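You operate a simulated robot arm through the tools that you are given. There is no shell and no other tool. Be economical: measure what you need, move in short steps, check, and stop when the job is done.

The job below is to be done with a simulated two-armed robot. You get a single attempt, and the scene is never put back.

JOB
Hold the vent winder, pull off its knob and grease the gear track.
Fine: lay the knob in the carry tray, use the winder brush and its grease tin, and stand the brush back in its pot. A coat counts when it lies all over at full strength: go over it till it gets no stronger.

It is judged by the outcome, as a careful person would: the job done as asked, and still so three seconds after it is handed in. It fails if anything else is knocked over, pushed out of place, dropped, spilled or broken.

ROBOT AND FRAMES
Two 6-joint arms with two-finger parallel grippers on one trunk, on a base that drives. Base frame: it is fixed to the floor where the robot stands at the start and does not move with it; the origin is under the middle of the robot, x ahead of it, y to its left, z up. Lengths are in m, angles in degrees, forces in N, time in s.
The left shoulder is at the start at [0.07, 0.166, 1.432], the right one opposite. With the tool pointing down near the work surface each hand reaches from about 0.38 to 0.8 m from the robot's upright axis, wherever it stands, measured 20 degrees to its own side. Places, roughly: inside of the carry tray [0.5, -0.3, 0.9]; inside of the winder brush pot [0.8, -0.2, 0.9]; winder grease tin [0.7, -0.1, 0.9]. Payload 3.91 kg a hand.
The tool frame of a hand sits at the grasp point between the pads (the TCP): z along the fingers, y along the line on which they close. The tips reach 0.03 m beyond it. The gripper opens to 0.11 m. The fingers are 0.02 m wide and 0.01 m thick; the gripper's body (0.048 by 0.112 m) begins 0.055 m behind the TCP.
Orientation is told as [roll, pitch, yaw] about the base's x, y, z axes, in that order, counted from this pose: with the fingers straight down and closing along the base's y, the tool's x points along the base's -x, its y along +y and its z along -z.

CONTROLS
- The arms move only by the tool servo_tool. It takes "left_motion", "right_motion" or both (then of equal length, played together; a hand with none holds still); each is a list that holds one entry, the list of rows, each a list of 7 numbers: the shift along the tool's x, y, z in mm, then the turn, a rotation vector about the tool's x, y, z in degrees, then the finger opening in mm, from 0 to 110. In form: [[[x, y, z, wx, wy, wz, grip], ...]]. A call has 1 to 20 rows; each row is the pose to reach, as a shift and turn from the pose commanded when the call began, along the tool's axes at that moment. Each row takes 0.2 s and may step no farther than 0.05 m and 8.6 degrees from the row before; otherwise, or with a gripper value out of range, the whole call is refused. A pose out of reach is approached as far as the arm can. The call stops where the force on the tool passes 40 N (or 10 N more than at its start, if that is more) or the arm is blocked; 0.2 s more then pass. The fingers move at their own pace (about 0.108 m/s each) and stop on an object; they squeeze with about 23 N. The grip force told is the motor's: it shows also when the fingers shut on nothing. Time passes only in rows, and 0.2 s behind the last, so rows that repeat a pose let the fingers close. It gives the time, the measured TCP pose, the force on the tool (base axes), the opening and the grip force at its end, in the units of the frame above (readings bear some noise), with the torque about the TCP (base axes, N m) and any sound that the robot's microphone picked up, and new pictures: "show" is both (left out), scene, wrist or none (wrist: the cameras of the hands that moved).
- Cameras (640 x 400 px; columns grow to the right, rows downward): "scene" is now at [0.1183, -0.011, 1.6288]; the picture's right is [-0.15, -0.99, 0.00], its down [-0.84, 0.12, -0.53] and it looks along [0.52, -0.08, -0.85] (base axes); focal length 249 px, centre (320, 200). "left" rides on the left gripper at [0.077, -0.007, -0.114] in its tool frame; the picture's right is [0.09, 1.00, 0.00], its down [-0.80, 0.07, -0.59] and it looks along [-0.59, 0.05, 0.80] (tool axes); focal length 270 px, centre (320, 200). "right" rides on the right gripper at [0.077, 0.007, -0.114] in its tool frame; the picture's right is [-0.09, 1.00, 0.00], its down [-0.80, -0.07, -0.59] and it looks along [-0.59, -0.05, 0.80] (tool axes); focal length 270 px, centre (320, 200). There is no depth. A picture from a camera that has moved, and an enlarged one, comes with that camera's place and axes in the base frame and with its lens.
- raise_lower(by): slides the trunk up (or, below 0, down) by that many m; the arms and the scene camera ride with it, the base frame stays. It gives what a move gives, with no picture.
- roll_base(legs): drives the robot by 1 to 6 legs, each [ahead, left, turn to the left] in m, m and degrees, along the robot's own axes; the way and the turn of a leg run together, so that a leg with both is an arc; at most 1.5 m and 180 degrees a leg. The arms and the cameras ride along, it lands a little off, and it stops where it bumps. It gives what a move gives, and a new picture of the scene camera.
- pan_tilt(pan, tilt): turns the head with the scene camera to pan (to the left, within 86 degrees either way) and tilt (down, from -29 to 69), counted from straight ahead of the robot. It gives what a move gives, and a new picture of the scene camera.
- enlarge(camera, box): a new picture of the part [left, top, right, bottom] of that camera's present view, enlarged. The clock stands still meanwhile.
- finish_job(): hands the job in; it is judged then, once.

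Work in short steps. Places have to be worked out from the pictures, the camera data and where the tool is seen: move nearer, look again, correct. Check each grasp and each placing, and mend what went wrong. You have 120 turns and 260 pictures in all, those below and enlarged ones among them. Open the grippers and draw the arms clear of the work before you hand the job in, unless the task says otherwise; then end with one line.

The tools are called after ">>>" by a JSON object that holds its "api" and its "payload". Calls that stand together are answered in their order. servo_tool: Moves the arms, as the interface text tells. Its arguments: {"type":"object","properties":{"left_motion":{"type":"array","items":{"type":"array","items":{"type":"array","items":{"type":"number"}}}},"right_motion":{"type":"array","items":{"type":"array","items":{"type":"array","items":{"type":"number"}}}},"show":{"type":"string","enum":["both","scene","wrist","none"]}},"required":[]} The other tools are called the same way: raise_lower (by) slides the trunk up or down; roll_base (legs) drives the base; pan_tilt (pan, tilt) turns the head that bears the scene camera; enlarge (camera, box) takes an enlarged picture of a part of a camera's view; finish_job () hands the job in.

At the start:

```text
t: 0.0
left_eef_pos: [0.5786, 0.2017, 0.9994]
left_orientation: [0.0, 0.0, 0.0]
left_wrist_force: [0.0, 0.4, -0.3]
left_wrist_torque: [-0.01, -0.02, 0.03]
left_width: 0.1098
left_grip_force: 0.0
right_eef_pos: [0.6024, -0.3385, 0.9995]
right_orientation: [0.1, 0.1, 0.0]
right_wrist_force: [0.1, 0.0, 0.0]
right_wrist_torque: [0.01, -0.01, 0.02]
right_width: 0.1101
right_grip_force: 0.1
trunk travel left (down, up): [-0.927, 0.013]
robot x, y, heading: [0.0008, 0.0019, 0.2]
head pan, tilt: [-8.4, 58.2]
```

scene: 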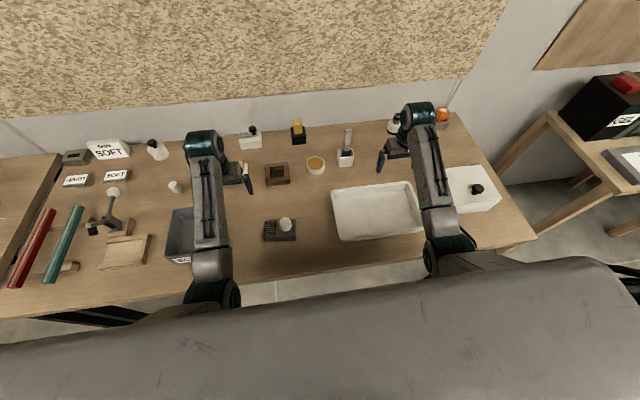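
right: 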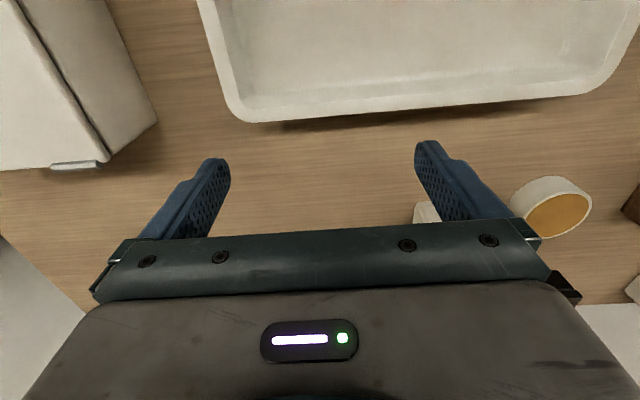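
left: 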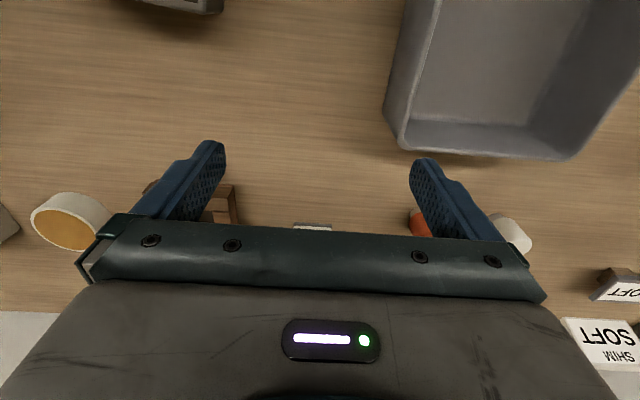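

The scene shows many items; I enlarge the middle and sides to identify the vent winder, its knob, brush and tin.

>>> {"api": "enlarge", "payload": {"camera": "scene", "box": [220, 110, 380, 260]}}

>>> {"api": "enlarge", "payload": {"camera": "scene", "box": [0, 120, 240, 290]}}

>>> {"api": "enlarge", "payload": {"camera": "scene", "box": [330, 90, 530, 250]}}

```text
2.67 times, centred on (300, 185) of scene
camera zoom: at [0.1183, -0.011, 1.6288], right [-0.15, -0.99, 0.0], down [-0.84, 0.12, -0.53], along [0.52, -0.08, -0.85], focal length 664 px, centre (373, 240)
```

zoom: 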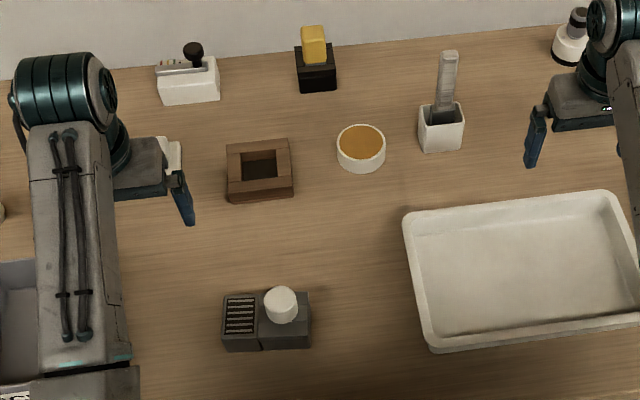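

```text
2.35 times, centred on (120, 205) of scene
camera zoom: at [0.1183, -0.011, 1.6288], right [-0.15, -0.99, 0.0], down [-0.84, 0.12, -0.53], along [0.52, -0.08, -0.85], focal length 586 px, centre (791, 188)
```

zoom: 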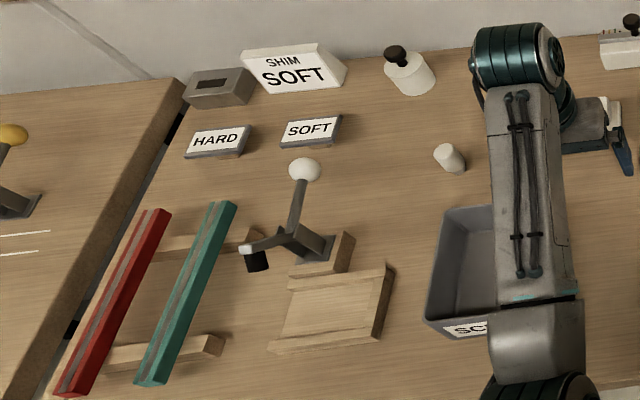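

```text
2.50 times, centred on (430, 170) of scene
camera zoom: at [0.1183, -0.011, 1.6288], right [-0.15, -0.99, 0.0], down [-0.84, 0.12, -0.53], along [0.52, -0.08, -0.85], focal length 623 px, centre (45, 275)
```

zoom: 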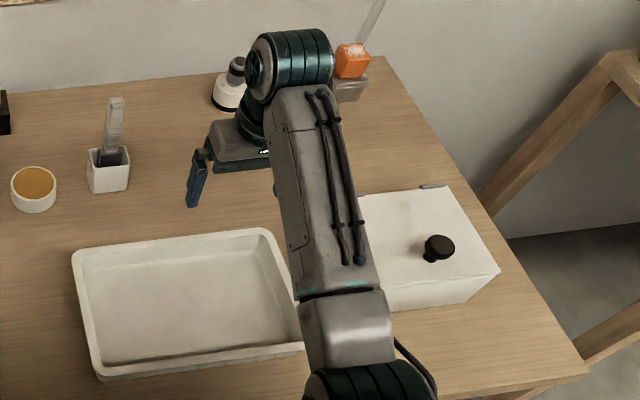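

The ribbed grey block with a white knob near [0.48, 0.05] looks like the vent winder. I enlarge it strongly, along with the crank on the left to rule it out.

>>> {"api": "enlarge", "payload": {"camera": "scene", "box": [256, 205, 312, 250]}}

>>> {"api": "enlarge", "payload": {"camera": "scene", "box": [80, 175, 160, 245]}}

>>> {"api": "enlarge", "payload": {"camera": "scene", "box": [300, 115, 364, 180]}}

```text
8.89 times, centred on (284, 228) of scene
camera zoom: at [0.1183, -0.011, 1.6288], right [-0.15, -0.99, 0.0], down [-0.84, 0.12, -0.53], along [0.52, -0.08, -0.85], focal length 2214 px, centre (640, -44)
```

zoom: 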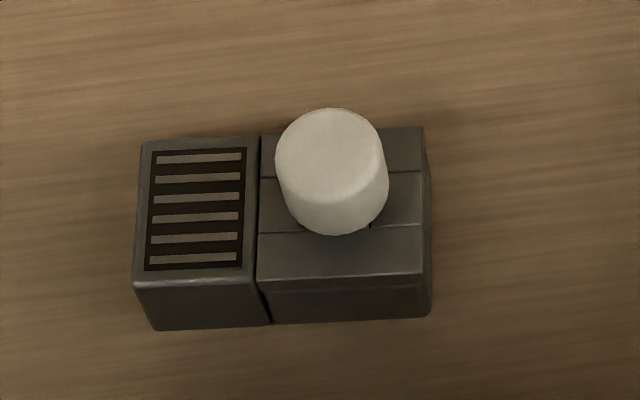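

```text
5.71 times, centred on (120, 210) of scene
camera zoom: at [0.1183, -0.011, 1.6288], right [-0.15, -0.99, 0.0], down [-0.84, 0.12, -0.53], along [0.52, -0.08, -0.85], focal length 1423 px, centre (1463, 143)
```

zoom: 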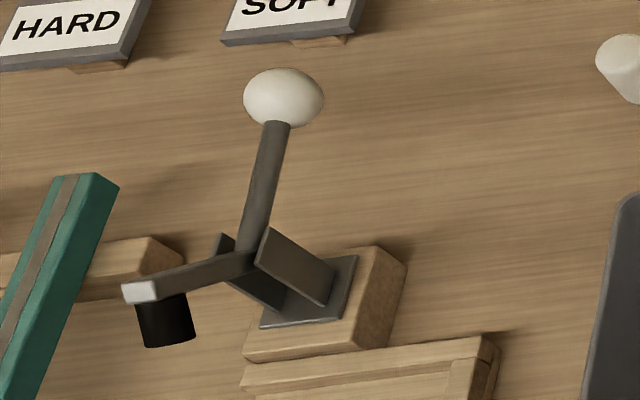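

```text
6.15 times, centred on (332, 148) of scene
camera zoom: at [0.1183, -0.011, 1.6288], right [-0.15, -0.99, 0.0], down [-0.84, 0.12, -0.53], along [0.52, -0.08, -0.85], focal length 1533 px, centre (246, 523)
```

zoom: 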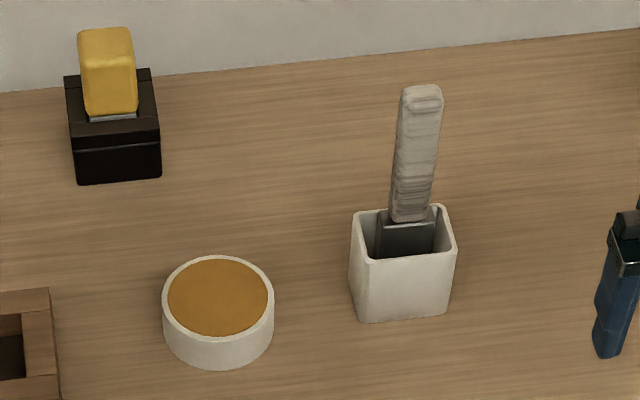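

The winder is the grey block (about 60 × 105 × 40 mm, at x 0.45–0.52, y 0.01–0.12), with a ribbed track on its left and a white knob on its right. I raise the left hand, yaw it −90° and bring it to the left of the block so its camera sees it.

>>> {"api": "servo_tool", "payload": {"left_motion": [[[9, -2, -10, 0, 0, 8.2, 110], [18, -4, -20, 0, 0, 16.4, 110], [27, -6, -30, 0, 0, 24.6, 110], [36, -8, -40, 0, 0, 32.8, 110], [45, -10, -50, 0, 0, 41, 110], [54, -12, -60, 0, 0, 49.2, 110], [63, -14, -70, 0, 0, 57.4, 110], [72, -16, -70, 0, 0, 65.6, 110], [81, -18, -70, 0, 0, 73.8, 110], [90, -20, -70, 0, 0, 82, 110], [94, -20, -70, 0, 0, 90, 110]]]}}

```text
t: 2.4
left_eef_pos: [0.4974, 0.1638, 0.999]
left_orientation: [1.4, 1.7, -89.9]
left_wrist_force: [-0.2, -0.7, -0.7]
left_wrist_torque: [-0.03, 0.01, 0.01]
left_width: 0.1103
left_grip_force: 0.0
left hand out of reach, approached as far as the arm can: row 1, 2, 3, 4, 5, 6, 7, 8, 9, 10, 11
right_eef_pos: [0.6037, -0.3379, 0.9996]
right_orientation: [0.0, 0.0, 0.0]
right_wrist_force: [0.5, 0.6, -0.4]
right_wrist_torque: [-0.01, 0.01, 0.02]
right_width: 0.1101
right_grip_force: 0.0
trunk travel left (down, up): [-0.927, 0.013]
robot x, y, heading: [0.0039, -0.0009, -0.0]
head pan, tilt: [-8.4, 58.2]
camera scene: at [0.118, -0.011, 1.6288], right [-0.15, -0.99, 0.0], down [-0.84, 0.12, -0.53], along [0.52, -0.08, -0.85], focal length 249 px, centre (320, 200)
camera left: at [0.4877, 0.2384, 1.1158], right [1.0, 0.09, 0.03], down [0.06, -0.82, 0.57], along [0.07, -0.57, -0.82], focal length 270 px, centre (320, 200)
```

scene: 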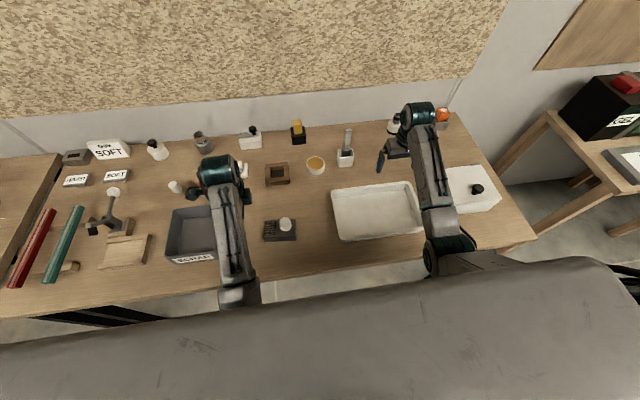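
left: 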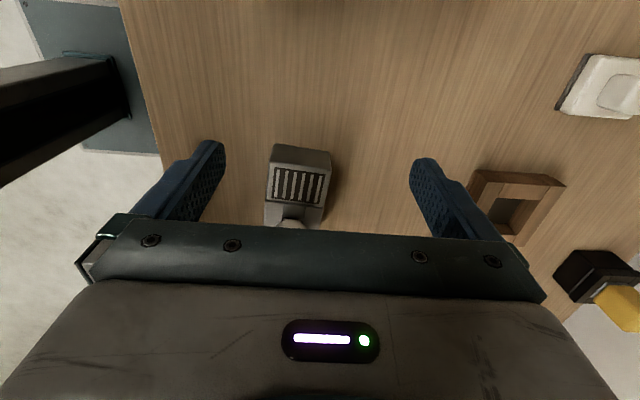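

The view is now clear. I enlarge the left camera on the block to see whether the ribbed part is one piece with the knob part.

>>> {"api": "enlarge", "payload": {"camera": "left", "box": [240, 130, 360, 235]}}

>>> {"api": "enlarge", "payload": {"camera": "scene", "box": [150, 190, 310, 270]}}

```text
3.81 times, centred on (300, 182) of left
camera zoom: at [0.4877, 0.2384, 1.1158], right [1.0, 0.09, 0.03], down [0.06, -0.82, 0.57], along [0.07, -0.57, -0.82], focal length 1030 px, centre (396, 267)
```

zoom: 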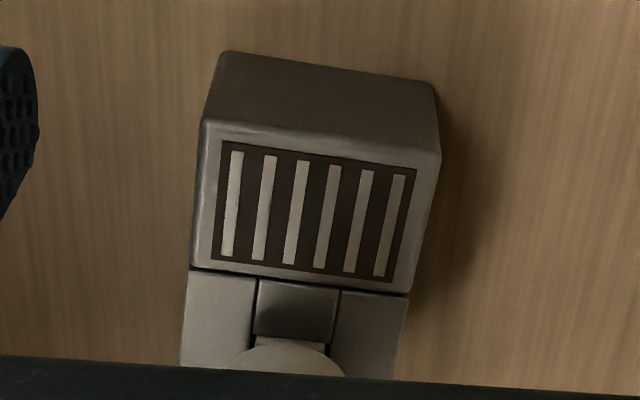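

```text
4.00 times, centred on (230, 230) of scene
camera zoom: at [0.118, -0.011, 1.6288], right [-0.15, -0.99, 0.0], down [-0.84, 0.12, -0.53], along [0.52, -0.08, -0.85], focal length 996 px, centre (680, 80)
```

zoom: 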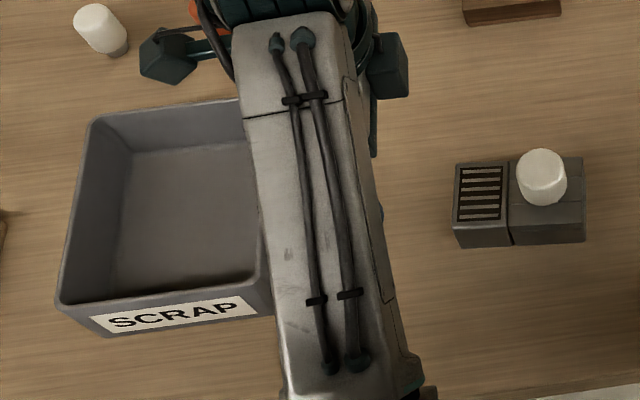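

The knob's stem seems to sit in a channel along the block (y direction), so it may slide out sideways to the right. I bring the right hand, yawed +90°, to the right of the block so its camera can see that end.

>>> {"api": "servo_tool", "payload": {"right_motion": [[[10, 22, 0, 0, 0, -8.2, 110], [20, 44, 0, 0, 0, -16.4, 110], [30, 66, 0, 0, 0, -24.6, 110], [40, 88, 0, 0, 0, -32.8, 110], [50, 110, 0, 0, 0, -41, 110], [60, 132, 0, 0, 0, -49.2, 110], [70, 154, 0, 0, 0, -57.4, 110], [80, 176, 0, 0, 0, -65.6, 110], [90, 198, 0, 0, 0, -73.8, 110], [100, 220, 0, 0, 0, -82, 110], [110, 228, 0, 0, 0, -90, 110]]]}}

```text
t: 4.9
left_eef_pos: [0.4942, 0.1666, 0.9958]
left_orientation: [0.9, 1.8, -89.7]
left_wrist_force: [-0.4, 0.5, -0.4]
left_wrist_torque: [0.0, -0.01, -0.03]
left_width: 0.11
left_grip_force: 0.1
right_eef_pos: [0.5034, -0.1847, 0.9938]
right_orientation: [-1.0, 8.1, 88.5]
right_wrist_force: [0.0, -0.2, -0.4]
right_wrist_torque: [0.02, 0.0, 0.0]
right_width: 0.1099
right_grip_force: 0.0
right hand out of reach, approached as far as the arm can: row 5, 6, 7, 8
trunk travel left (down, up): [-0.927, 0.013]
robot x, y, heading: [0.0021, -0.0031, 0.2]
head pan, tilt: [-8.4, 58.2]
stopped in row 11 (right hand): the arm was blocked; the commanded pose is now the measured one
camera scene: at [0.1177, -0.0104, 1.6288], right [-0.15, -0.99, 0.0], down [-0.84, 0.12, -0.53], along [0.52, -0.08, -0.85], focal length 249 px, centre (320, 200)
camera right: at [0.4929, -0.2441, 1.1186], right [-0.99, 0.11, -0.03], down [0.09, 0.87, 0.48], along [0.08, 0.47, -0.88], focal length 270 px, centre (320, 200)
```

scene: 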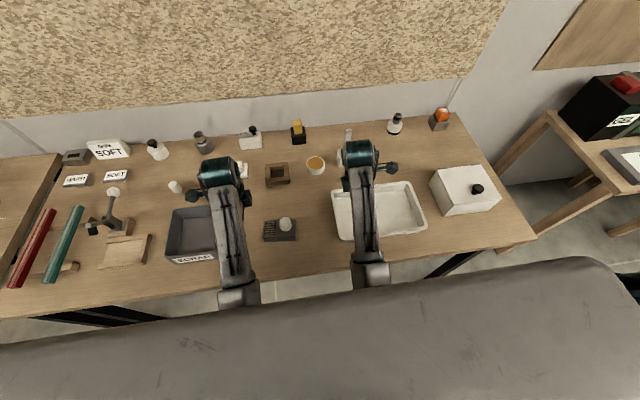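
right: 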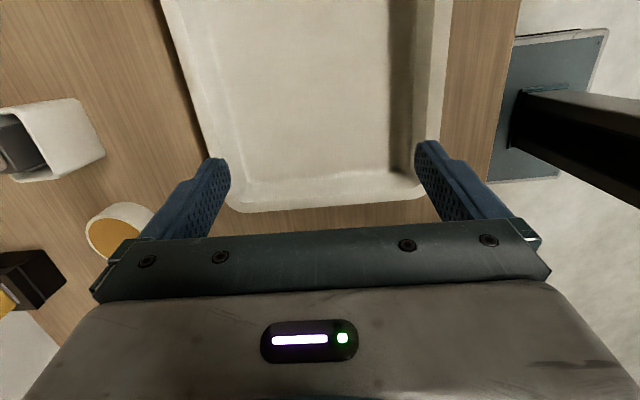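

The right hand stopped short, near its upper limit. I go a little lower, level it, and move left toward the block's right end.

>>> {"api": "servo_tool", "payload": {"right_motion": [[[-20, 3, 15, 4, 0, 0, 110], [-45, 6, 30, 8, 0, 0, 110], [-70, 9, 30, 8, 0, 0, 110], [-95, 13, 30, 8, 0, 0, 110]]]}}

```text
t: 5.8
left_eef_pos: [0.4944, 0.1657, 0.994]
left_orientation: [0.8, 1.8, -89.8]
left_wrist_force: [-0.1, 0.5, -0.2]
left_wrist_torque: [-0.06, 0.01, 0.01]
left_width: 0.1098
left_grip_force: 0.1
right_eef_pos: [0.5081, -0.2087, 0.9456]
right_orientation: [-10.1, 16.7, 87.4]
right_wrist_force: [0.3, 0.8, -0.3]
right_wrist_torque: [-0.01, 0.03, 0.02]
right_width: 0.1103
right_grip_force: 0.0
right hand out of reach, approached as far as the arm can: row 3, 4
trunk travel left (down, up): [-0.927, 0.013]
robot x, y, heading: [0.0007, 0.0007, -0.2]
head pan, tilt: [-8.4, 58.2]
stopped in row 4 (right hand): the arm was blocked; the commanded pose is now the measured one
camera scene: at [0.1194, -0.0113, 1.6287], right [-0.15, -0.99, 0.0], down [-0.84, 0.12, -0.53], along [0.52, -0.08, -0.85], focal length 249 px, centre (320, 200)
camera right: at [0.4794, -0.2491, 1.0752], right [-0.98, 0.08, -0.19], down [0.01, 0.94, 0.34], along [0.21, 0.33, -0.92], focal length 270 px, centre (320, 200)
```

scene: 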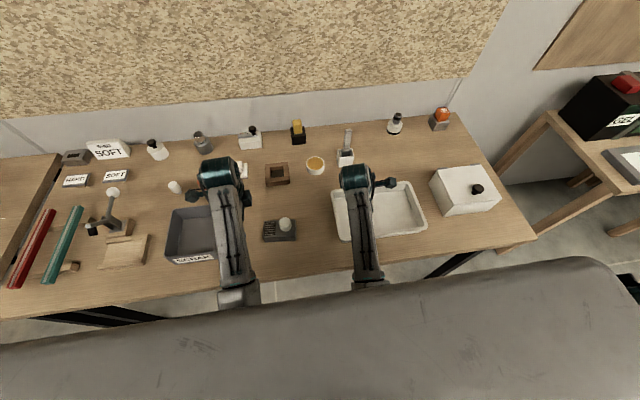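
right: 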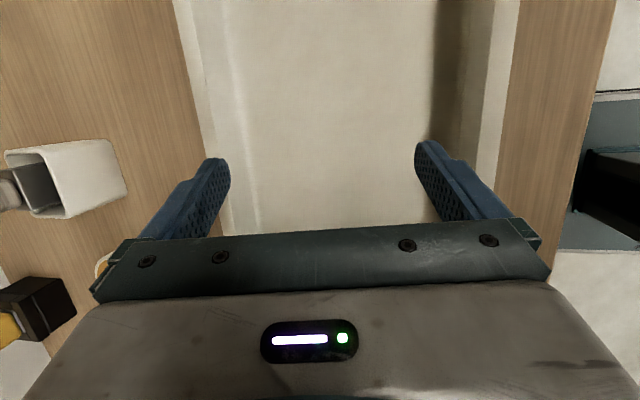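

Yaw +90 runs into a wrist limit for the right arm on the inner side, so the right hand will work at yaw 0. I bring it back to that pose, and lower and tilt the left hand toward its gripping pose to test its reach.

>>> {"api": "servo_tool", "payload": {"right_motion": [[[0, -9, -2, -1.9, -0.5, 8.0, 110], [0, -18, -5, -3.8, -1.0, 16, 110], [0, -27, -7, -5.7, -1.6, 24, 110], [0, -36, -9, -7.6, -2.1, 32, 110], [-1, -45, -12, -9.5, -2.6, 40, 110], [-1, -54, -14, -11.4, -3.1, 48, 110], [-1, -63, -16, -13.2, -3.6, 56, 110], [-1, -72, -19, -15.1, -4.1, 64, 110], [-2, -81, -21, -17, -4.7, 72, 110], [-2, -90, -23, -18.9, -5.2, 80, 110], [-2, -97, -26, -20.8, -5.7, 88, 110]]], "left_motion": [[[0, 0, 10, 0, 0, 0, 110], [0, 0, 20, 0, 0, 0, 110], [-10, -3, 30, 0, -5, 0, 110], [-20, -5, 40, 0, -10, 0, 110], [-30, -7, 44, 0, -15, 0, 110], [-36, -7, 44, 0, -20, 0, 110], [-36, -7, 44, 0, -20, 0, 110], [-36, -7, 44, 0, -20, 0, 110], [-36, -7, 44, 0, -20, 0, 110], [-36, -7, 44, 0, -20, 0, 110], [-36, -7, 44, 0, -20, 0, 110]]]}}

```text
t: 8.2
left_eef_pos: [0.4886, 0.1312, 0.9506]
left_orientation: [1.0, -18.1, -90.2]
left_wrist_force: [0.9, -1.0, 0.2]
left_wrist_torque: [-0.01, -0.01, -0.01]
left_width: 0.1099
left_grip_force: 0.0
right_eef_pos: [0.5993, -0.1961, 0.9868]
right_orientation: [0.2, 0.0, -0.2]
right_wrist_force: [-1.0, 0.6, 0.3]
right_wrist_torque: [-0.02, -0.02, 0.03]
right_width: 0.1099
right_grip_force: 0.1
trunk travel left (down, up): [-0.927, 0.013]
robot x, y, heading: [-0.001, 0.0017, 0.3]
head pan, tilt: [-8.4, 58.2]
camera scene: at [0.1185, -0.0116, 1.6287], right [-0.15, -0.99, 0.0], down [-0.84, 0.12, -0.53], along [0.52, -0.08, -0.85], focal length 249 px, centre (320, 200)
camera right: at [0.5219, -0.1899, 1.1014], right [0.09, 1.0, 0.0], down [0.8, -0.07, 0.59], along [0.59, -0.05, -0.8], focal length 270 px, centre (320, 200)
camera left: at [0.4798, 0.2395, 1.0345], right [1.0, 0.09, -0.01], down [0.06, -0.57, 0.82], along [0.06, -0.81, -0.58], focal length 270 px, centre (320, 200)
```

scene: 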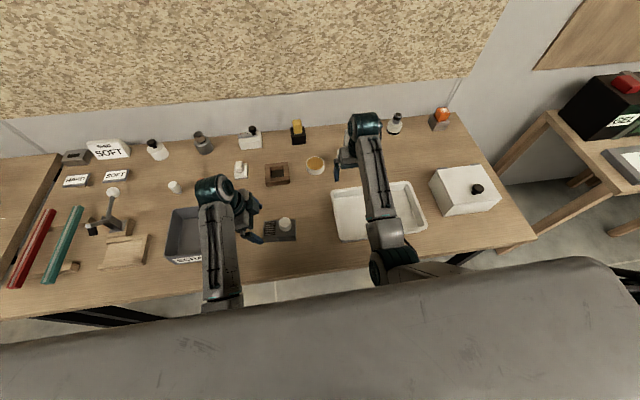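
right: 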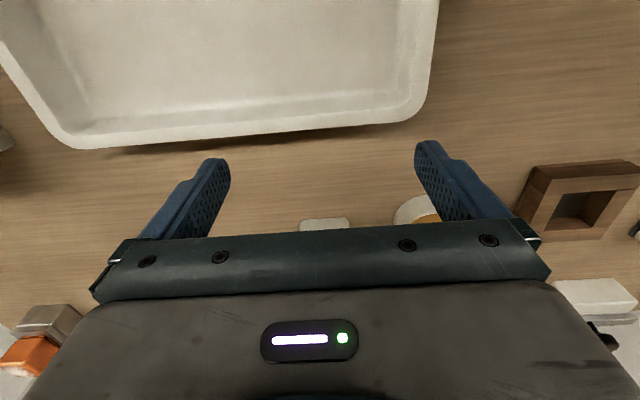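
left: 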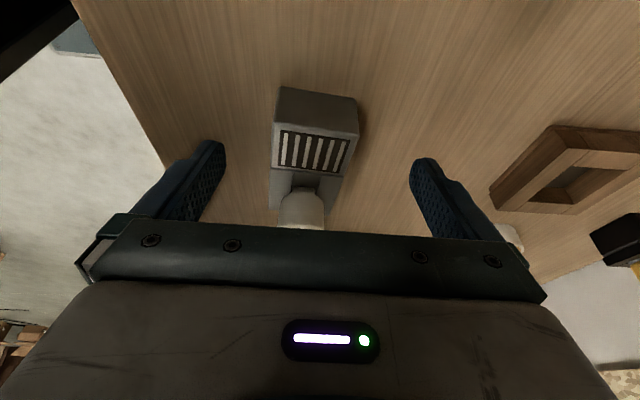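

The left tilt is reachable and shows the knob from the side. I enlarge that, plus the scene view of the block.

>>> {"api": "enlarge", "payload": {"camera": "left", "box": [255, 80, 375, 235]}}

>>> {"api": "enlarge", "payload": {"camera": "scene", "box": [240, 205, 304, 250]}}

```text
2.58 times, centred on (315, 158) of left
camera zoom: at [0.4798, 0.2395, 1.0345], right [1.0, 0.09, -0.01], down [0.06, -0.57, 0.82], along [0.06, -0.81, -0.58], focal length 698 px, centre (333, 310)
```

zoom: 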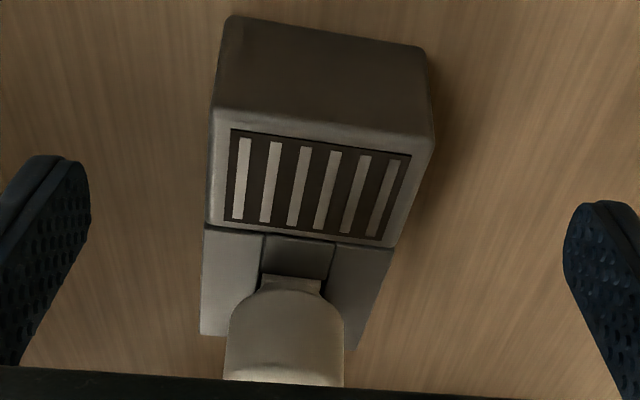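

```text
8.89 times, centred on (272, 228) of scene
camera zoom: at [0.1185, -0.0116, 1.6287], right [-0.15, -0.99, 0.0], down [-0.84, 0.12, -0.53], along [0.52, -0.08, -0.85], focal length 2214 px, centre (747, -44)
```

zoom: 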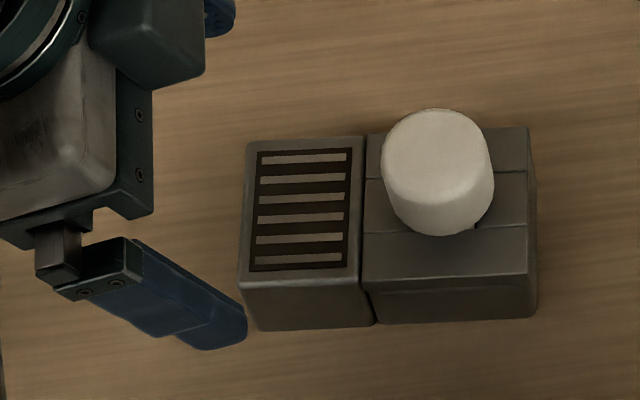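

The knob sits on a square stem above the block, so I'll try pulling straight up first. I line the left hand up with the block (about 6° more yaw, tilt about 25°) and lower it around the left end, fingers open.

>>> {"api": "servo_tool", "payload": {"left_motion": [[[0, 0, 8, 1.9, -6, 5.7, 110], [-2, 0, 25, 1.9, -6, 5.7, 110], [-3, 0, 42, 1.9, -6, 5.7, 110], [-4, 0, 58, 1.9, -6, 5.7, 110], [-4, 0, 67, 1.9, -6, 5.7, 110]]]}}

>>> {"api": "enlarge", "payload": {"camera": "scene", "box": [200, 170, 328, 260]}}

```text
t: 9.3
left_eef_pos: [0.4881, 0.1059, 0.8885]
left_orientation: [1.4, -24.1, -96.3]
left_wrist_force: [0.3, 0.7, -0.4]
left_wrist_torque: [-0.02, -0.01, 0.02]
left_width: 0.1101
left_grip_force: 0.0
right_eef_pos: [0.5982, -0.198, 0.9874]
right_orientation: [0.1, 0.0, 0.0]
right_wrist_force: [0.9, -0.2, 0.8]
right_wrist_torque: [0.01, 0.01, 0.01]
right_width: 0.1099
right_grip_force: 0.0
trunk travel left (down, up): [-0.927, 0.013]
robot x, y, heading: [-0.0012, -0.0008, 0.1]
head pan, tilt: [-8.4, 58.2]
camera scene: at [0.1183, -0.0115, 1.6288], right [-0.15, -0.99, 0.0], down [-0.84, 0.12, -0.53], along [0.52, -0.08, -0.85], focal length 249 px, centre (320, 200)
camera left: at [0.4929, 0.221, 0.9605], right [1.0, -0.02, -0.01], down [0.0, -0.49, 0.87], along [-0.03, -0.87, -0.49], focal length 270 px, centre (320, 200)
```

scene: 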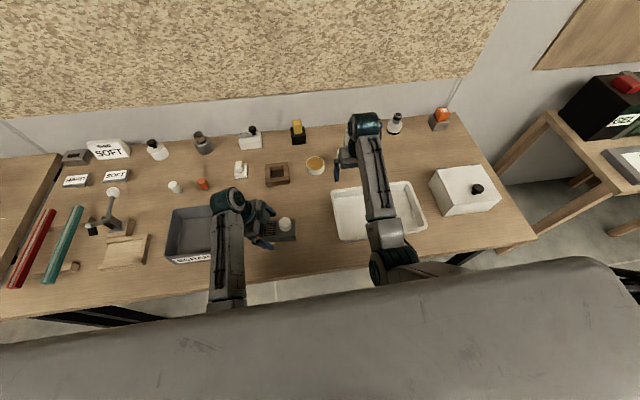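
left: 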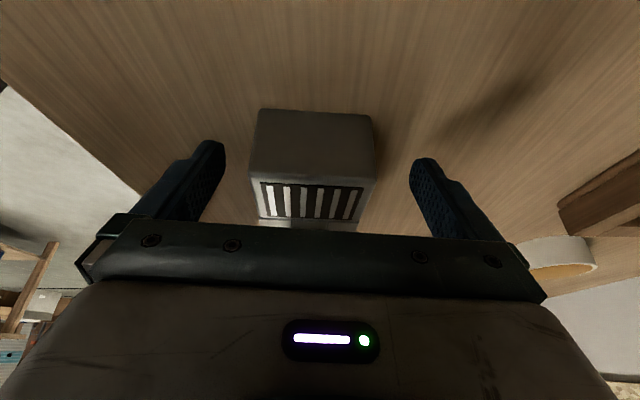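

```text
4.44 times, centred on (264, 215) of scene
camera zoom: at [0.1183, -0.0115, 1.6288], right [-0.15, -0.99, 0.0], down [-0.84, 0.12, -0.53], along [0.52, -0.08, -0.85], focal length 1107 px, centre (569, 133)
```

zoom: 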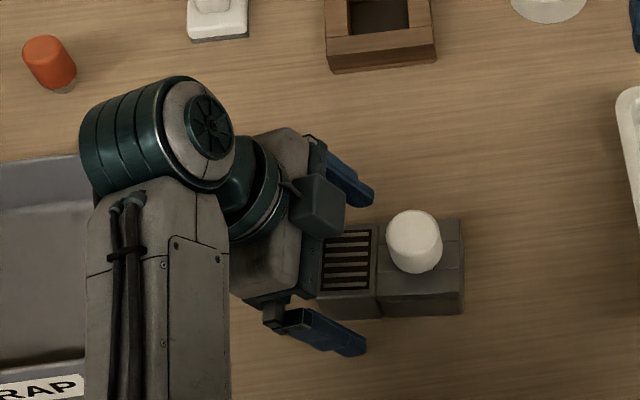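

The left hand fits around the block, but its box-shaped housing would crowd the right hand, so I tilt it further (about 35°) and shift it slightly left. Then I close it on the block.

>>> {"api": "servo_tool", "payload": {"left_motion": [[[3, -1, 0, 0, -5.5, 0, 110], [7, -3, 1, 0, -11, 0, 110], [7, -3, 1, 0, -11, 0, 90], [7, -3, 1, 0, -11, 0, 70], [7, -3, 1, 0, -11, 0, 50], [7, -3, 1, 0, -11, 0, 40], [7, -3, 1, 0, -11, 0, 40]]]}}

>>> {"api": "enlarge", "payload": {"camera": "scene", "box": [200, 170, 328, 260]}}

```text
t: 10.9
left_eef_pos: [0.4875, 0.1124, 0.8842]
left_orientation: [1.5, -35.2, -96.7]
left_wrist_force: [-1.8, -1.9, 1.7]
left_wrist_torque: [-0.51, 0.36, -0.14]
left_width: 0.0598
left_grip_force: 22.6
right_eef_pos: [0.5982, -0.196, 0.9873]
right_orientation: [0.1, 0.0, 0.2]
right_wrist_force: [-0.3, -0.3, -0.5]
right_wrist_torque: [0.01, -0.01, -0.01]
right_width: 0.1101
right_grip_force: 0.1
trunk travel left (down, up): [-0.927, 0.013]
robot x, y, heading: [-0.0004, -0.0026, -0.1]
head pan, tilt: [-8.4, 58.2]
camera scene: at [0.1176, -0.0115, 1.6288], right [-0.15, -0.99, 0.0], down [-0.84, 0.12, -0.53], along [0.52, -0.08, -0.85], focal length 249 px, centre (320, 200)
camera left: at [0.4917, 0.2399, 0.9332], right [1.0, -0.03, -0.03], down [0.02, -0.32, 0.95], along [-0.04, -0.95, -0.32], focal length 270 px, centre (320, 200)
```

scene: 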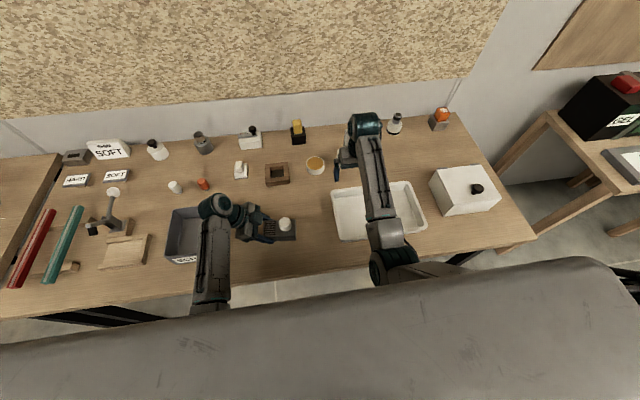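
left: 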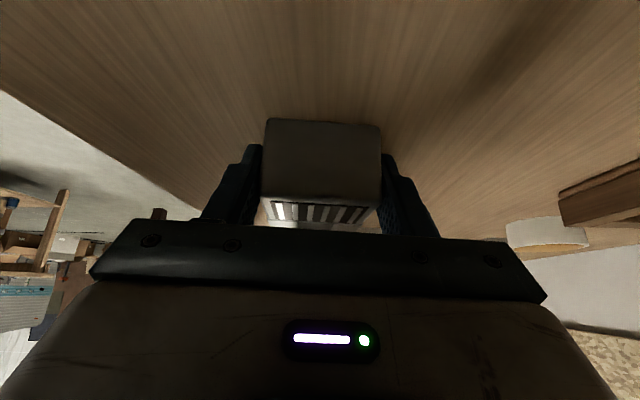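

```text
4.44 times, centred on (264, 215) of scene
camera zoom: at [0.1176, -0.0115, 1.6288], right [-0.15, -0.99, 0.0], down [-0.84, 0.12, -0.53], along [0.52, -0.08, -0.85], focal length 1107 px, centre (569, 133)
```

zoom: 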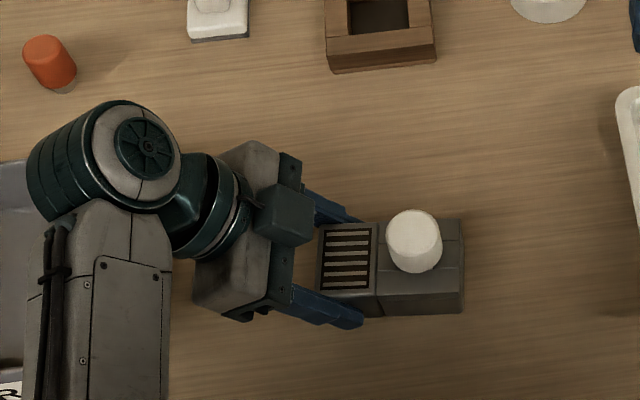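

The block is held at 60 mm width, and the track is still open from above. I bring the right hand in with fingers pitched 50° forward, closing along y, to a pre-grasp point short of the knob at about [0.482, 0.043, 0.925].

>>> {"api": "servo_tool", "payload": {"right_motion": [[[20, 30, 3, 0, -6.25, 0, 70], [40, 60, 6, 0, -12.5, 0, 70], [60, 90, 9, 0, -18.75, 0, 70], [80, 120, 12, 0, -25, 0, 70], [100, 150, 15, 0, -31.25, 0, 70], [120, 180, 18, 0, -37.5, 0, 70], [140, 210, 21, 0, -43.75, 0, 70], [161, 239, 24, 0, -50, 0, 70]]]}}

>>> {"api": "enlarge", "payload": {"camera": "scene", "box": [200, 170, 328, 260]}}

```text
t: 11.9
left_eef_pos: [0.4867, 0.1115, 0.8842]
left_orientation: [1.5, -35.2, -96.8]
left_wrist_force: [-5.2, -0.8, 5.5]
left_wrist_torque: [0.47, 0.52, 0.1]
left_width: 0.0598
left_grip_force: 22.9
right_eef_pos: [0.5433, -0.187, 0.9673]
right_orientation: [-9.8, -23.1, 3.2]
right_wrist_force: [0.5, 0.1, 0.9]
right_wrist_torque: [0.0, 0.0, -0.02]
right_width: 0.0699
right_grip_force: 0.0
right hand out of reach, approached as far as the arm can: row 4
trunk travel left (down, up): [-0.927, 0.013]
robot x, y, heading: [-0.0027, 0.0008, -0.1]
head pan, tilt: [-8.4, 58.2]
stopped in row 4 (right hand): the arm was blocked; the commanded pose is now the measured one
camera scene: at [0.1173, -0.0115, 1.6288], right [-0.15, -0.99, 0.0], down [-0.84, 0.12, -0.53], along [0.52, -0.08, -0.85], focal length 249 px, centre (320, 200)
camera right: at [0.4272, -0.1669, 1.0401], right [0.09, 0.99, -0.12], down [0.5, 0.06, 0.86], along [0.86, -0.14, -0.49], focal length 270 px, centre (320, 200)
```

scene: 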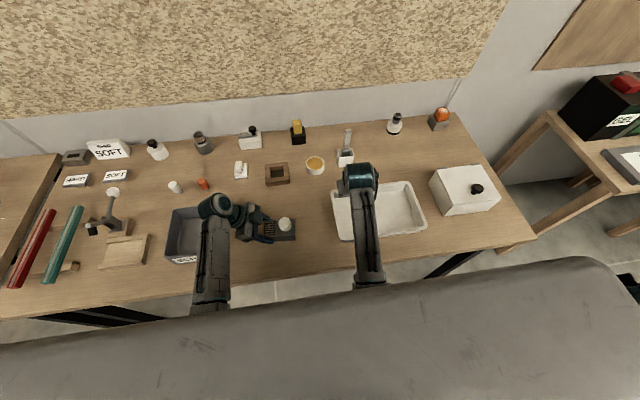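
right: 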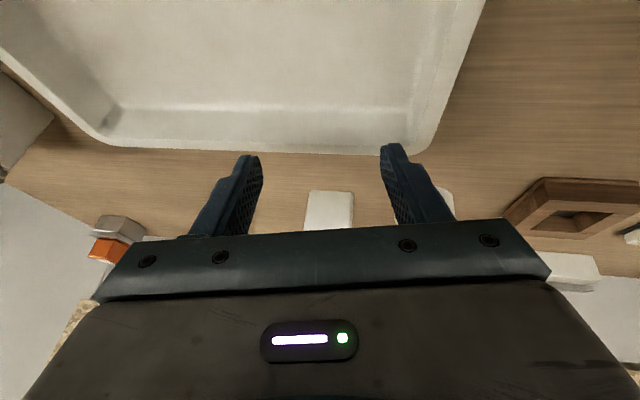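

```text
4.44 times, centred on (264, 215) of scene
camera zoom: at [0.1173, -0.0115, 1.6288], right [-0.15, -0.99, 0.0], down [-0.84, 0.12, -0.53], along [0.52, -0.08, -0.85], focal length 1107 px, centre (569, 133)
```

zoom: 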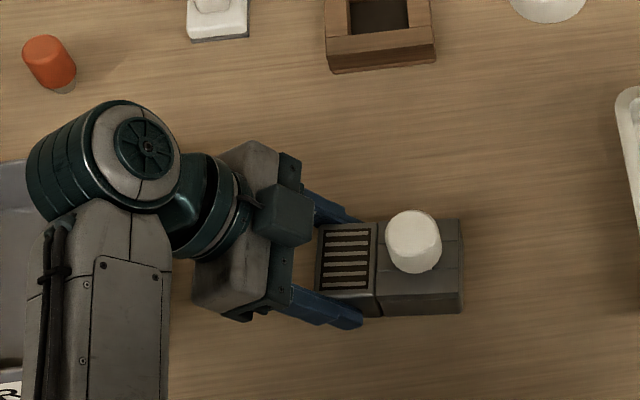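

The right arm can't fold in that close to the body. I release the block, withdraw the left hand along its fingers, and back the robot up by 0.13 m so both arms have room.

>>> {"api": "servo_tool", "payload": {"left_motion": [[[0, 0, 0, 0, 0, 0, 80], [0, 0, 0, 0, 0, 0, 110], [0, 0, 0, 0, 0, 0, 110], [0, 0, -25, 0, 0, 0, 110], [0, 0, -50, 0, 0, 0, 110], [0, 0, -75, 0, 0, 0, 110]]], "right_motion": [[[-5, 0, 0, 0, 0, 0, 70], [-10, 0, -5, 0, 4, 0, 70], [-15, 0, -10, 0, 8, 0, 70], [-20, 0, -15, 0, 12, 0, 70], [-20, 0, -15, 0, 12, 0, 70], [-20, 0, -15, 0, 12, 0, 70]]], "show": "scene"}}

```text
t: 13.3
left_eef_pos: [0.493, 0.1564, 0.9448]
left_orientation: [1.5, -35.2, -96.7]
left_wrist_force: [-0.5, -0.3, 0.9]
left_wrist_torque: [-0.03, -0.01, 0.0]
left_width: 0.1102
left_grip_force: 0.0
right_eef_pos: [0.5558, -0.1823, 0.9888]
right_orientation: [-9.2, -11.2, 1.0]
right_wrist_force: [0.6, 0.2, -0.1]
right_wrist_torque: [0.0, 0.05, -0.02]
right_width: 0.0701
right_grip_force: 0.1
trunk travel left (down, up): [-0.927, 0.013]
robot x, y, heading: [-0.0008, 0.0032, -0.1]
head pan, tilt: [-8.4, 58.2]
camera scene: at [0.1184, -0.0107, 1.6287], right [-0.15, -0.99, 0.0], down [-0.84, 0.12, -0.53], along [0.52, -0.08, -0.85], focal length 249 px, centre (320, 200)
```

scene: 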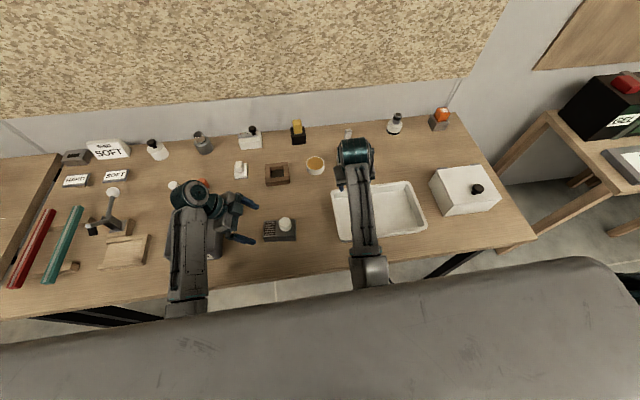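

Both hands are clear of everything at height, so I back the base up.

>>> {"api": "roll_base", "payload": {"legs": [[-0.13, 0, 0]]}}

```text
t: 14.6
left_eef_pos: [0.3658, 0.1564, 0.9444]
left_orientation: [1.5, -35.2, -96.2]
left_wrist_force: [0.4, -0.2, 0.5]
left_wrist_torque: [0.01, 0.01, 0.0]
left_width: 0.1099
left_grip_force: 0.0
right_eef_pos: [0.4299, -0.1794, 0.987]
right_orientation: [-9.2, -11.1, 1.4]
right_wrist_force: [-0.1, 0.8, -0.1]
right_wrist_torque: [-0.01, 0.02, 0.02]
right_width: 0.0701
right_grip_force: 0.1
trunk travel left (down, up): [-0.927, 0.013]
robot x, y, heading: [-0.1255, 0.0004, 0.4]
head pan, tilt: [-8.4, 58.2]
camera scene: at [-0.0067, -0.0108, 1.6285], right [-0.14, -0.99, 0.0], down [-0.84, 0.12, -0.53], along [0.52, -0.07, -0.85], focal length 249 px, centre (320, 200)
```

scene: 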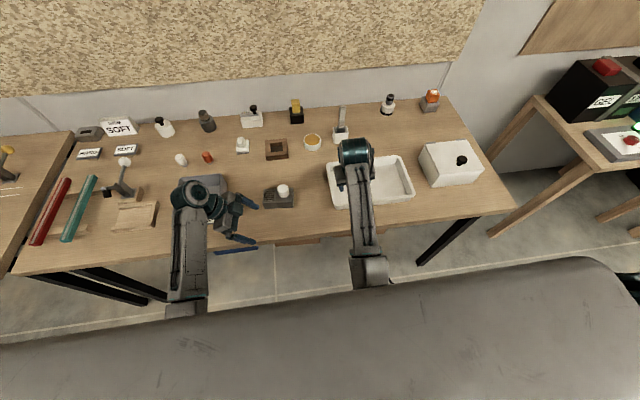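

Now the left hand returns to its stand-off beside the block, and then the right hand goes to its pitched pre-grasp.

>>> {"api": "servo_tool", "payload": {"left_motion": [[[3, 32, -2, 0, 0, 0, 110], [6, 64, -4, 0, 0, 0, 110], [9, 96, -6, 0, 0, 0, 110], [11, 128, -8, 0, 0, 0, 110], [11, 128, -8, 0, 0, 0, 110], [11, 128, -8, 0, 0, 0, 110], [11, 128, -8, 0, 0, 0, 110], [11, 128, -8, 0, 0, 0, 110], [11, 128, -8, 0, 0, 0, 110], [11, 128, -8, 0, 0, 0, 110], [11, 128, -8, 0, 0, 0, 110], [11, 128, -8, 0, 0, 0, 110]]], "right_motion": [[[0, 0, 0, 0, 0, 0, 70], [0, 0, 0, 0, 0, 0, 70], [0, 0, 0, 0, 0, 0, 70], [0, 28, -2, -1, -5, 0, 70], [0, 56, -3, -2, -10, 0, 70], [-1, 84, -5, -3, -15, 0, 70], [-1, 112, -6, -4, -20, 0, 70], [-2, 140, -8, -5, -25, 0, 70], [-2, 168, -9, -6, -30, 0, 70], [-3, 196, -11, -7.5, -35, 0, 70], [-3, 224, -12, -9, -39, 0, 70], [-3, 224, -12, -9, -39, 0, 70]]]}}

```text
t: 15.9
left_eef_pos: [0.4902, 0.1583, 0.9492]
left_orientation: [1.5, -35.0, -96.4]
left_wrist_force: [0.8, -0.2, 0.4]
left_wrist_torque: [0.0, 0.01, 0.04]
left_width: 0.1098
left_grip_force: 0.0
right_eef_pos: [0.4414, -0.1995, 0.9752]
right_orientation: [-17.3, -23.6, 6.0]
right_wrist_force: [-0.2, -0.4, -0.2]
right_wrist_torque: [0.01, -0.01, 0.05]
right_width: 0.0701
right_grip_force: 0.0
right hand out of reach, approached as far as the arm can: row 6
trunk travel left (down, up): [-0.927, 0.013]
robot x, y, heading: [-0.1253, -0.0027, 0.5]
head pan, tilt: [-8.4, 58.2]
stopped in row 6 (right hand): the arm was blocked; the commanded pose is now the measured one
camera scene: at [-0.0117, -0.0111, 1.629], right [-0.14, -0.99, 0.0], down [-0.84, 0.12, -0.53], along [0.52, -0.07, -0.85], focal length 249 px, centre (320, 200)
camera right: at [0.3236, -0.1713, 1.0439], right [0.1, 0.97, -0.24], down [0.48, 0.16, 0.86], along [0.87, -0.2, -0.45], focal length 270 px, centre (320, 200)
camera left: at [0.4951, 0.2862, 0.9978], right [1.0, -0.02, -0.03], down [0.02, -0.32, 0.95], along [-0.03, -0.95, -0.32], focal length 270 px, centre (320, 200)
```

scene: 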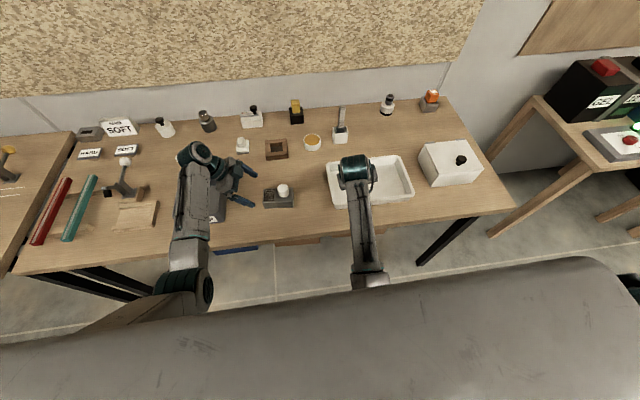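
right: 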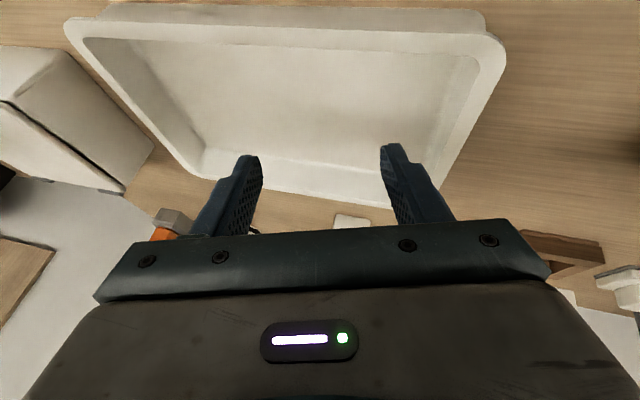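
left: 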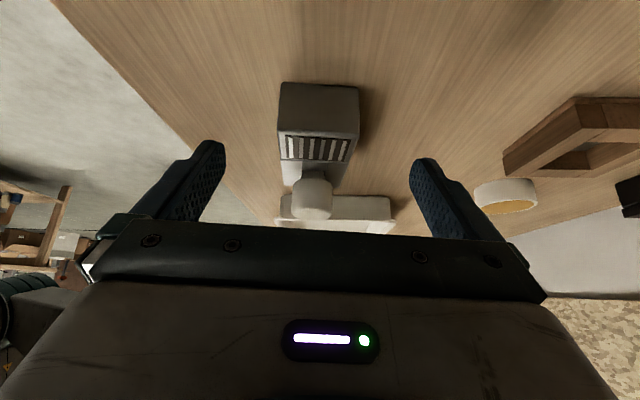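

The right arm seems limited on its inner side at y ≈ −0.19 when the hand hangs vertically. I straighten it and probe whether it reaches inward when stretched further out.

>>> {"api": "servo_tool", "payload": {"right_motion": [[[-30, 0, 10, -3.2, 4.9, 0.5, 70], [-60, 0, 21, -6.4, 9.8, 0.9, 70], [-90, 0, 32, -9.5, 14.6, 1.4, 70], [-120, 0, 42, -12.7, 19.4, 1.8, 70], [-152, -1, 53, -15.8, 24.3, 2.3, 70], [-156, 38, 43, -15.8, 24.3, 2.3, 70], [-160, 77, 33, -15.8, 24.3, 2.3, 70], [-164, 115, 23, -15.8, 24.3, 2.3, 70], [-167, 153, 12, -15.8, 24.3, 2.3, 70], [-171, 191, 2, -15.8, 24.3, 2.3, 70]]], "show": "none"}}

```text
t: 18.1
left_eef_pos: [0.4919, 0.1598, 0.9482]
left_orientation: [1.6, -35.1, -96.4]
left_wrist_force: [0.6, 1.0, -0.3]
left_wrist_torque: [-0.04, -0.03, 0.01]
left_width: 0.1099
left_grip_force: 0.1
right_eef_pos: [0.6051, 0.0023, 0.9944]
right_orientation: [0.0, 0.0, 0.0]
right_wrist_force: [0.4, 0.1, 0.3]
right_wrist_torque: [0.0, 0.0, 0.03]
right_width: 0.0701
right_grip_force: 0.0
trunk travel left (down, up): [-0.927, 0.013]
robot x, y, heading: [-0.1276, -0.0021, 0.4]
head pan, tilt: [-8.4, 58.2]
```

Stretched out, it does reach inward. I back the base up another 0.1 m, so the block lies at about 0.7 m from the robot.

>>> {"api": "roll_base", "payload": {"legs": [[-0.1, 0, 0]]}}

```text
t: 19.3
left_eef_pos: [0.3951, 0.16, 0.9455]
left_orientation: [1.3, -35.1, -96.3]
left_wrist_force: [0.0, 0.1, 0.0]
left_wrist_torque: [0.01, 0.03, -0.06]
left_width: 0.1101
left_grip_force: 0.0
right_eef_pos: [0.5094, 0.0013, 0.9917]
right_orientation: [0.2, 0.4, 0.0]
right_wrist_force: [1.1, 0.6, -0.9]
right_wrist_torque: [-0.01, 0.0, 0.0]
right_width: 0.0701
right_grip_force: 0.0
trunk travel left (down, up): [-0.927, 0.013]
robot x, y, heading: [-0.2267, -0.0043, 0.5]
head pan, tilt: [-8.4, 58.2]
camera scene: at [-0.1031, -0.0109, 1.6282], right [-0.14, -0.99, 0.0], down [-0.84, 0.12, -0.52], along [0.52, -0.07, -0.85], focal length 249 px, centre (320, 200)
```

scene: 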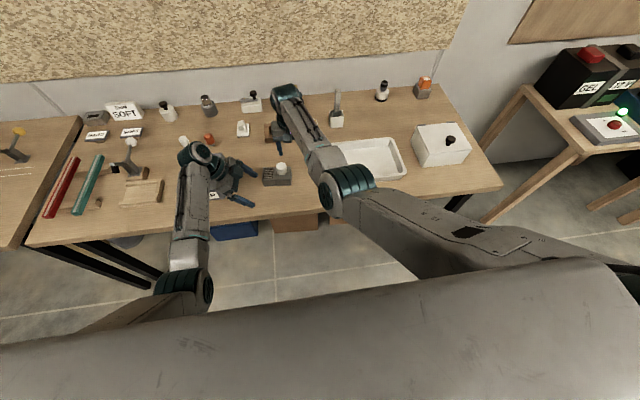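

Now I try the right hand's pitched pre-grasp from here.

>>> {"api": "servo_tool", "payload": {"right_motion": [[[12, 6, 2, 0, -7.2, 0, 70], [24, 12, 4, 0, -14.4, 0, 70], [36, 18, 8, 0, -21.6, 0, 70], [48, 24, 12, 0, -28.8, 0, 70], [60, 30, 18, 0, -36, 0, 70], [72, 36, 24, 0, -43, 0, 70], [72, 42, 28, 0, -50, 0, 70]]]}}

```text
t: 20.6
left_eef_pos: [0.3926, 0.1577, 0.9482]
left_orientation: [1.5, -35.0, -96.3]
left_wrist_force: [0.0, -0.3, -0.1]
left_wrist_torque: [0.01, -0.01, -0.02]
left_width: 0.1101
left_grip_force: 0.0
right_eef_pos: [0.5583, -0.1021, 1.057]
right_orientation: [-8.6, -50.6, 3.5]
right_wrist_force: [-0.3, -0.5, 0.3]
right_wrist_torque: [0.01, -0.02, 0.0]
right_width: 0.07
right_grip_force: 0.1
right hand out of reach, approached as far as the arm can: row 2, 3, 4, 5, 6
trunk travel left (down, up): [-0.927, 0.013]
robot x, y, heading: [-0.2276, 0.0013, 0.3]
head pan, tilt: [-8.4, 58.2]
stopped in row 6 (right hand): the arm was blocked; the commanded pose is now the measured one
camera scene: at [-0.1089, -0.0118, 1.6288], right [-0.14, -0.99, 0.0], down [-0.84, 0.12, -0.53], along [0.52, -0.07, -0.85], focal length 249 px, centre (320, 200)
camera right: at [0.4219, -0.0859, 1.0701], right [0.11, 0.99, -0.03], down [0.05, 0.02, 1.0], along [0.99, -0.11, -0.04], focal length 270 px, centre (320, 200)
```

scene: 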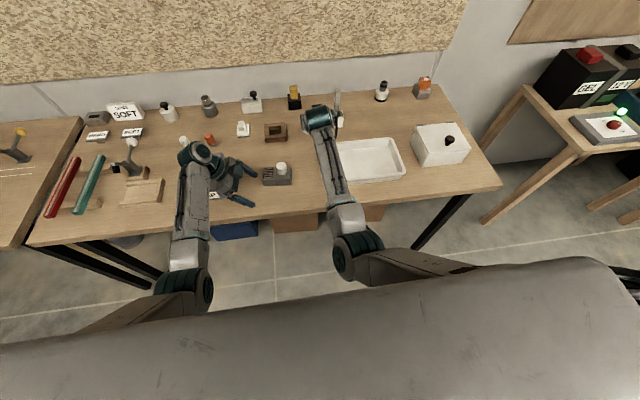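
right: 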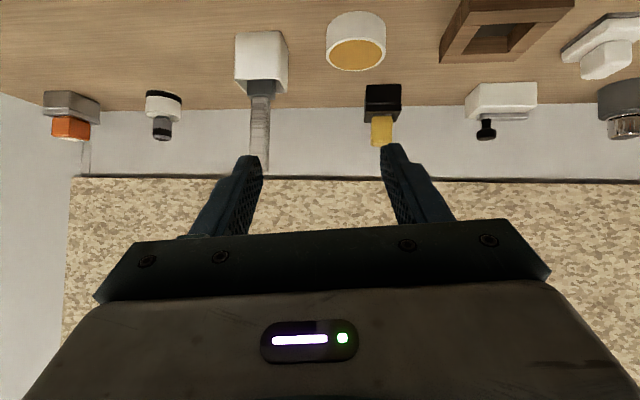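

Forward pitch pulls the wrist into the forbidden zone. Instead the right hand can come vertically with yaw −90° (closing along x, housing facing away from the left hand); I turn it there, staying high and out of the way.

>>> {"api": "servo_tool", "payload": {"right_motion": [[[5, 6, 3, 2.9, 3.7, 6.9, 70], [10, 13, 5, 5.8, 7.4, 13.8, 70], [15, 20, 8, 8.6, 11.1, 20.7, 70], [19, 26, 11, 11.5, 14.9, 27.6, 70], [24, 32, 13, 14.4, 18.6, 34.5, 70], [29, 39, 16, 17.2, 22.3, 41.4, 70], [34, 45, 19, 20.1, 26, 48.4, 70], [39, 52, 21, 23, 29.7, 55.3, 70], [43, 58, 24, 25.9, 33.4, 62.2, 70], [48, 65, 27, 28.8, 37.2, 69.1, 70], [53, 71, 29, 31.6, 40.9, 76, 70], [58, 78, 32, 34.5, 44.6, 82.9, 70]]]}}

```text
t: 23.2
left_eef_pos: [0.3929, 0.1589, 0.9487]
left_orientation: [1.5, -35.1, -96.3]
left_wrist_force: [0.5, 0.0, 0.8]
left_wrist_torque: [0.0, 0.01, 0.0]
left_width: 0.11
left_grip_force: 0.0
right_eef_pos: [0.5338, -0.0321, 0.989]
right_orientation: [-0.2, 0.4, -90.0]
right_wrist_force: [-0.6, -1.0, 1.2]
right_wrist_torque: [0.01, 0.0, 0.02]
right_width: 0.0699
right_grip_force: 0.0
right hand out of reach, approached as far as the arm can: row 12
trunk travel left (down, up): [-0.927, 0.013]
robot x, y, heading: [-0.2251, -0.0018, 0.2]
head pan, tilt: [-8.4, 58.2]
camera scene: at [-0.1092, -0.0125, 1.6289], right [-0.14, -0.99, 0.0], down [-0.84, 0.12, -0.53], along [0.52, -0.07, -0.85], focal length 249 px, centre (320, 200)
camera right: at [0.5408, 0.0437, 1.1044], right [1.0, -0.09, 0.0], down [-0.07, -0.8, 0.59], along [-0.06, -0.59, -0.81], focal length 270 px, centre (320, 200)
```

scene: 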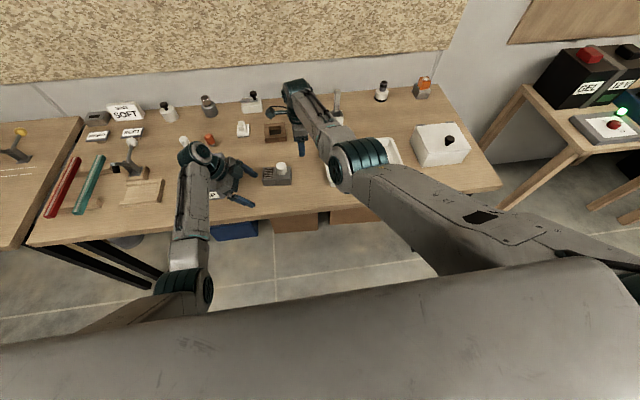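
right: 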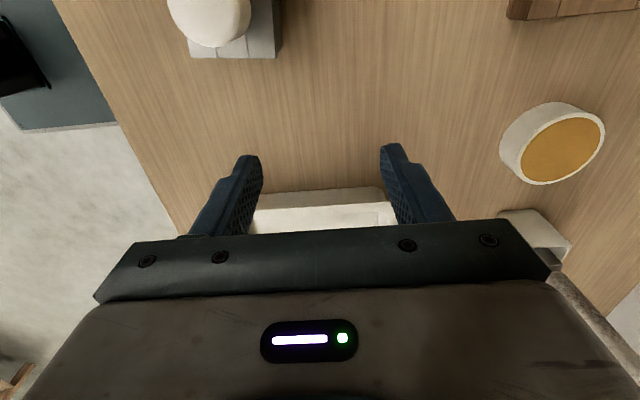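

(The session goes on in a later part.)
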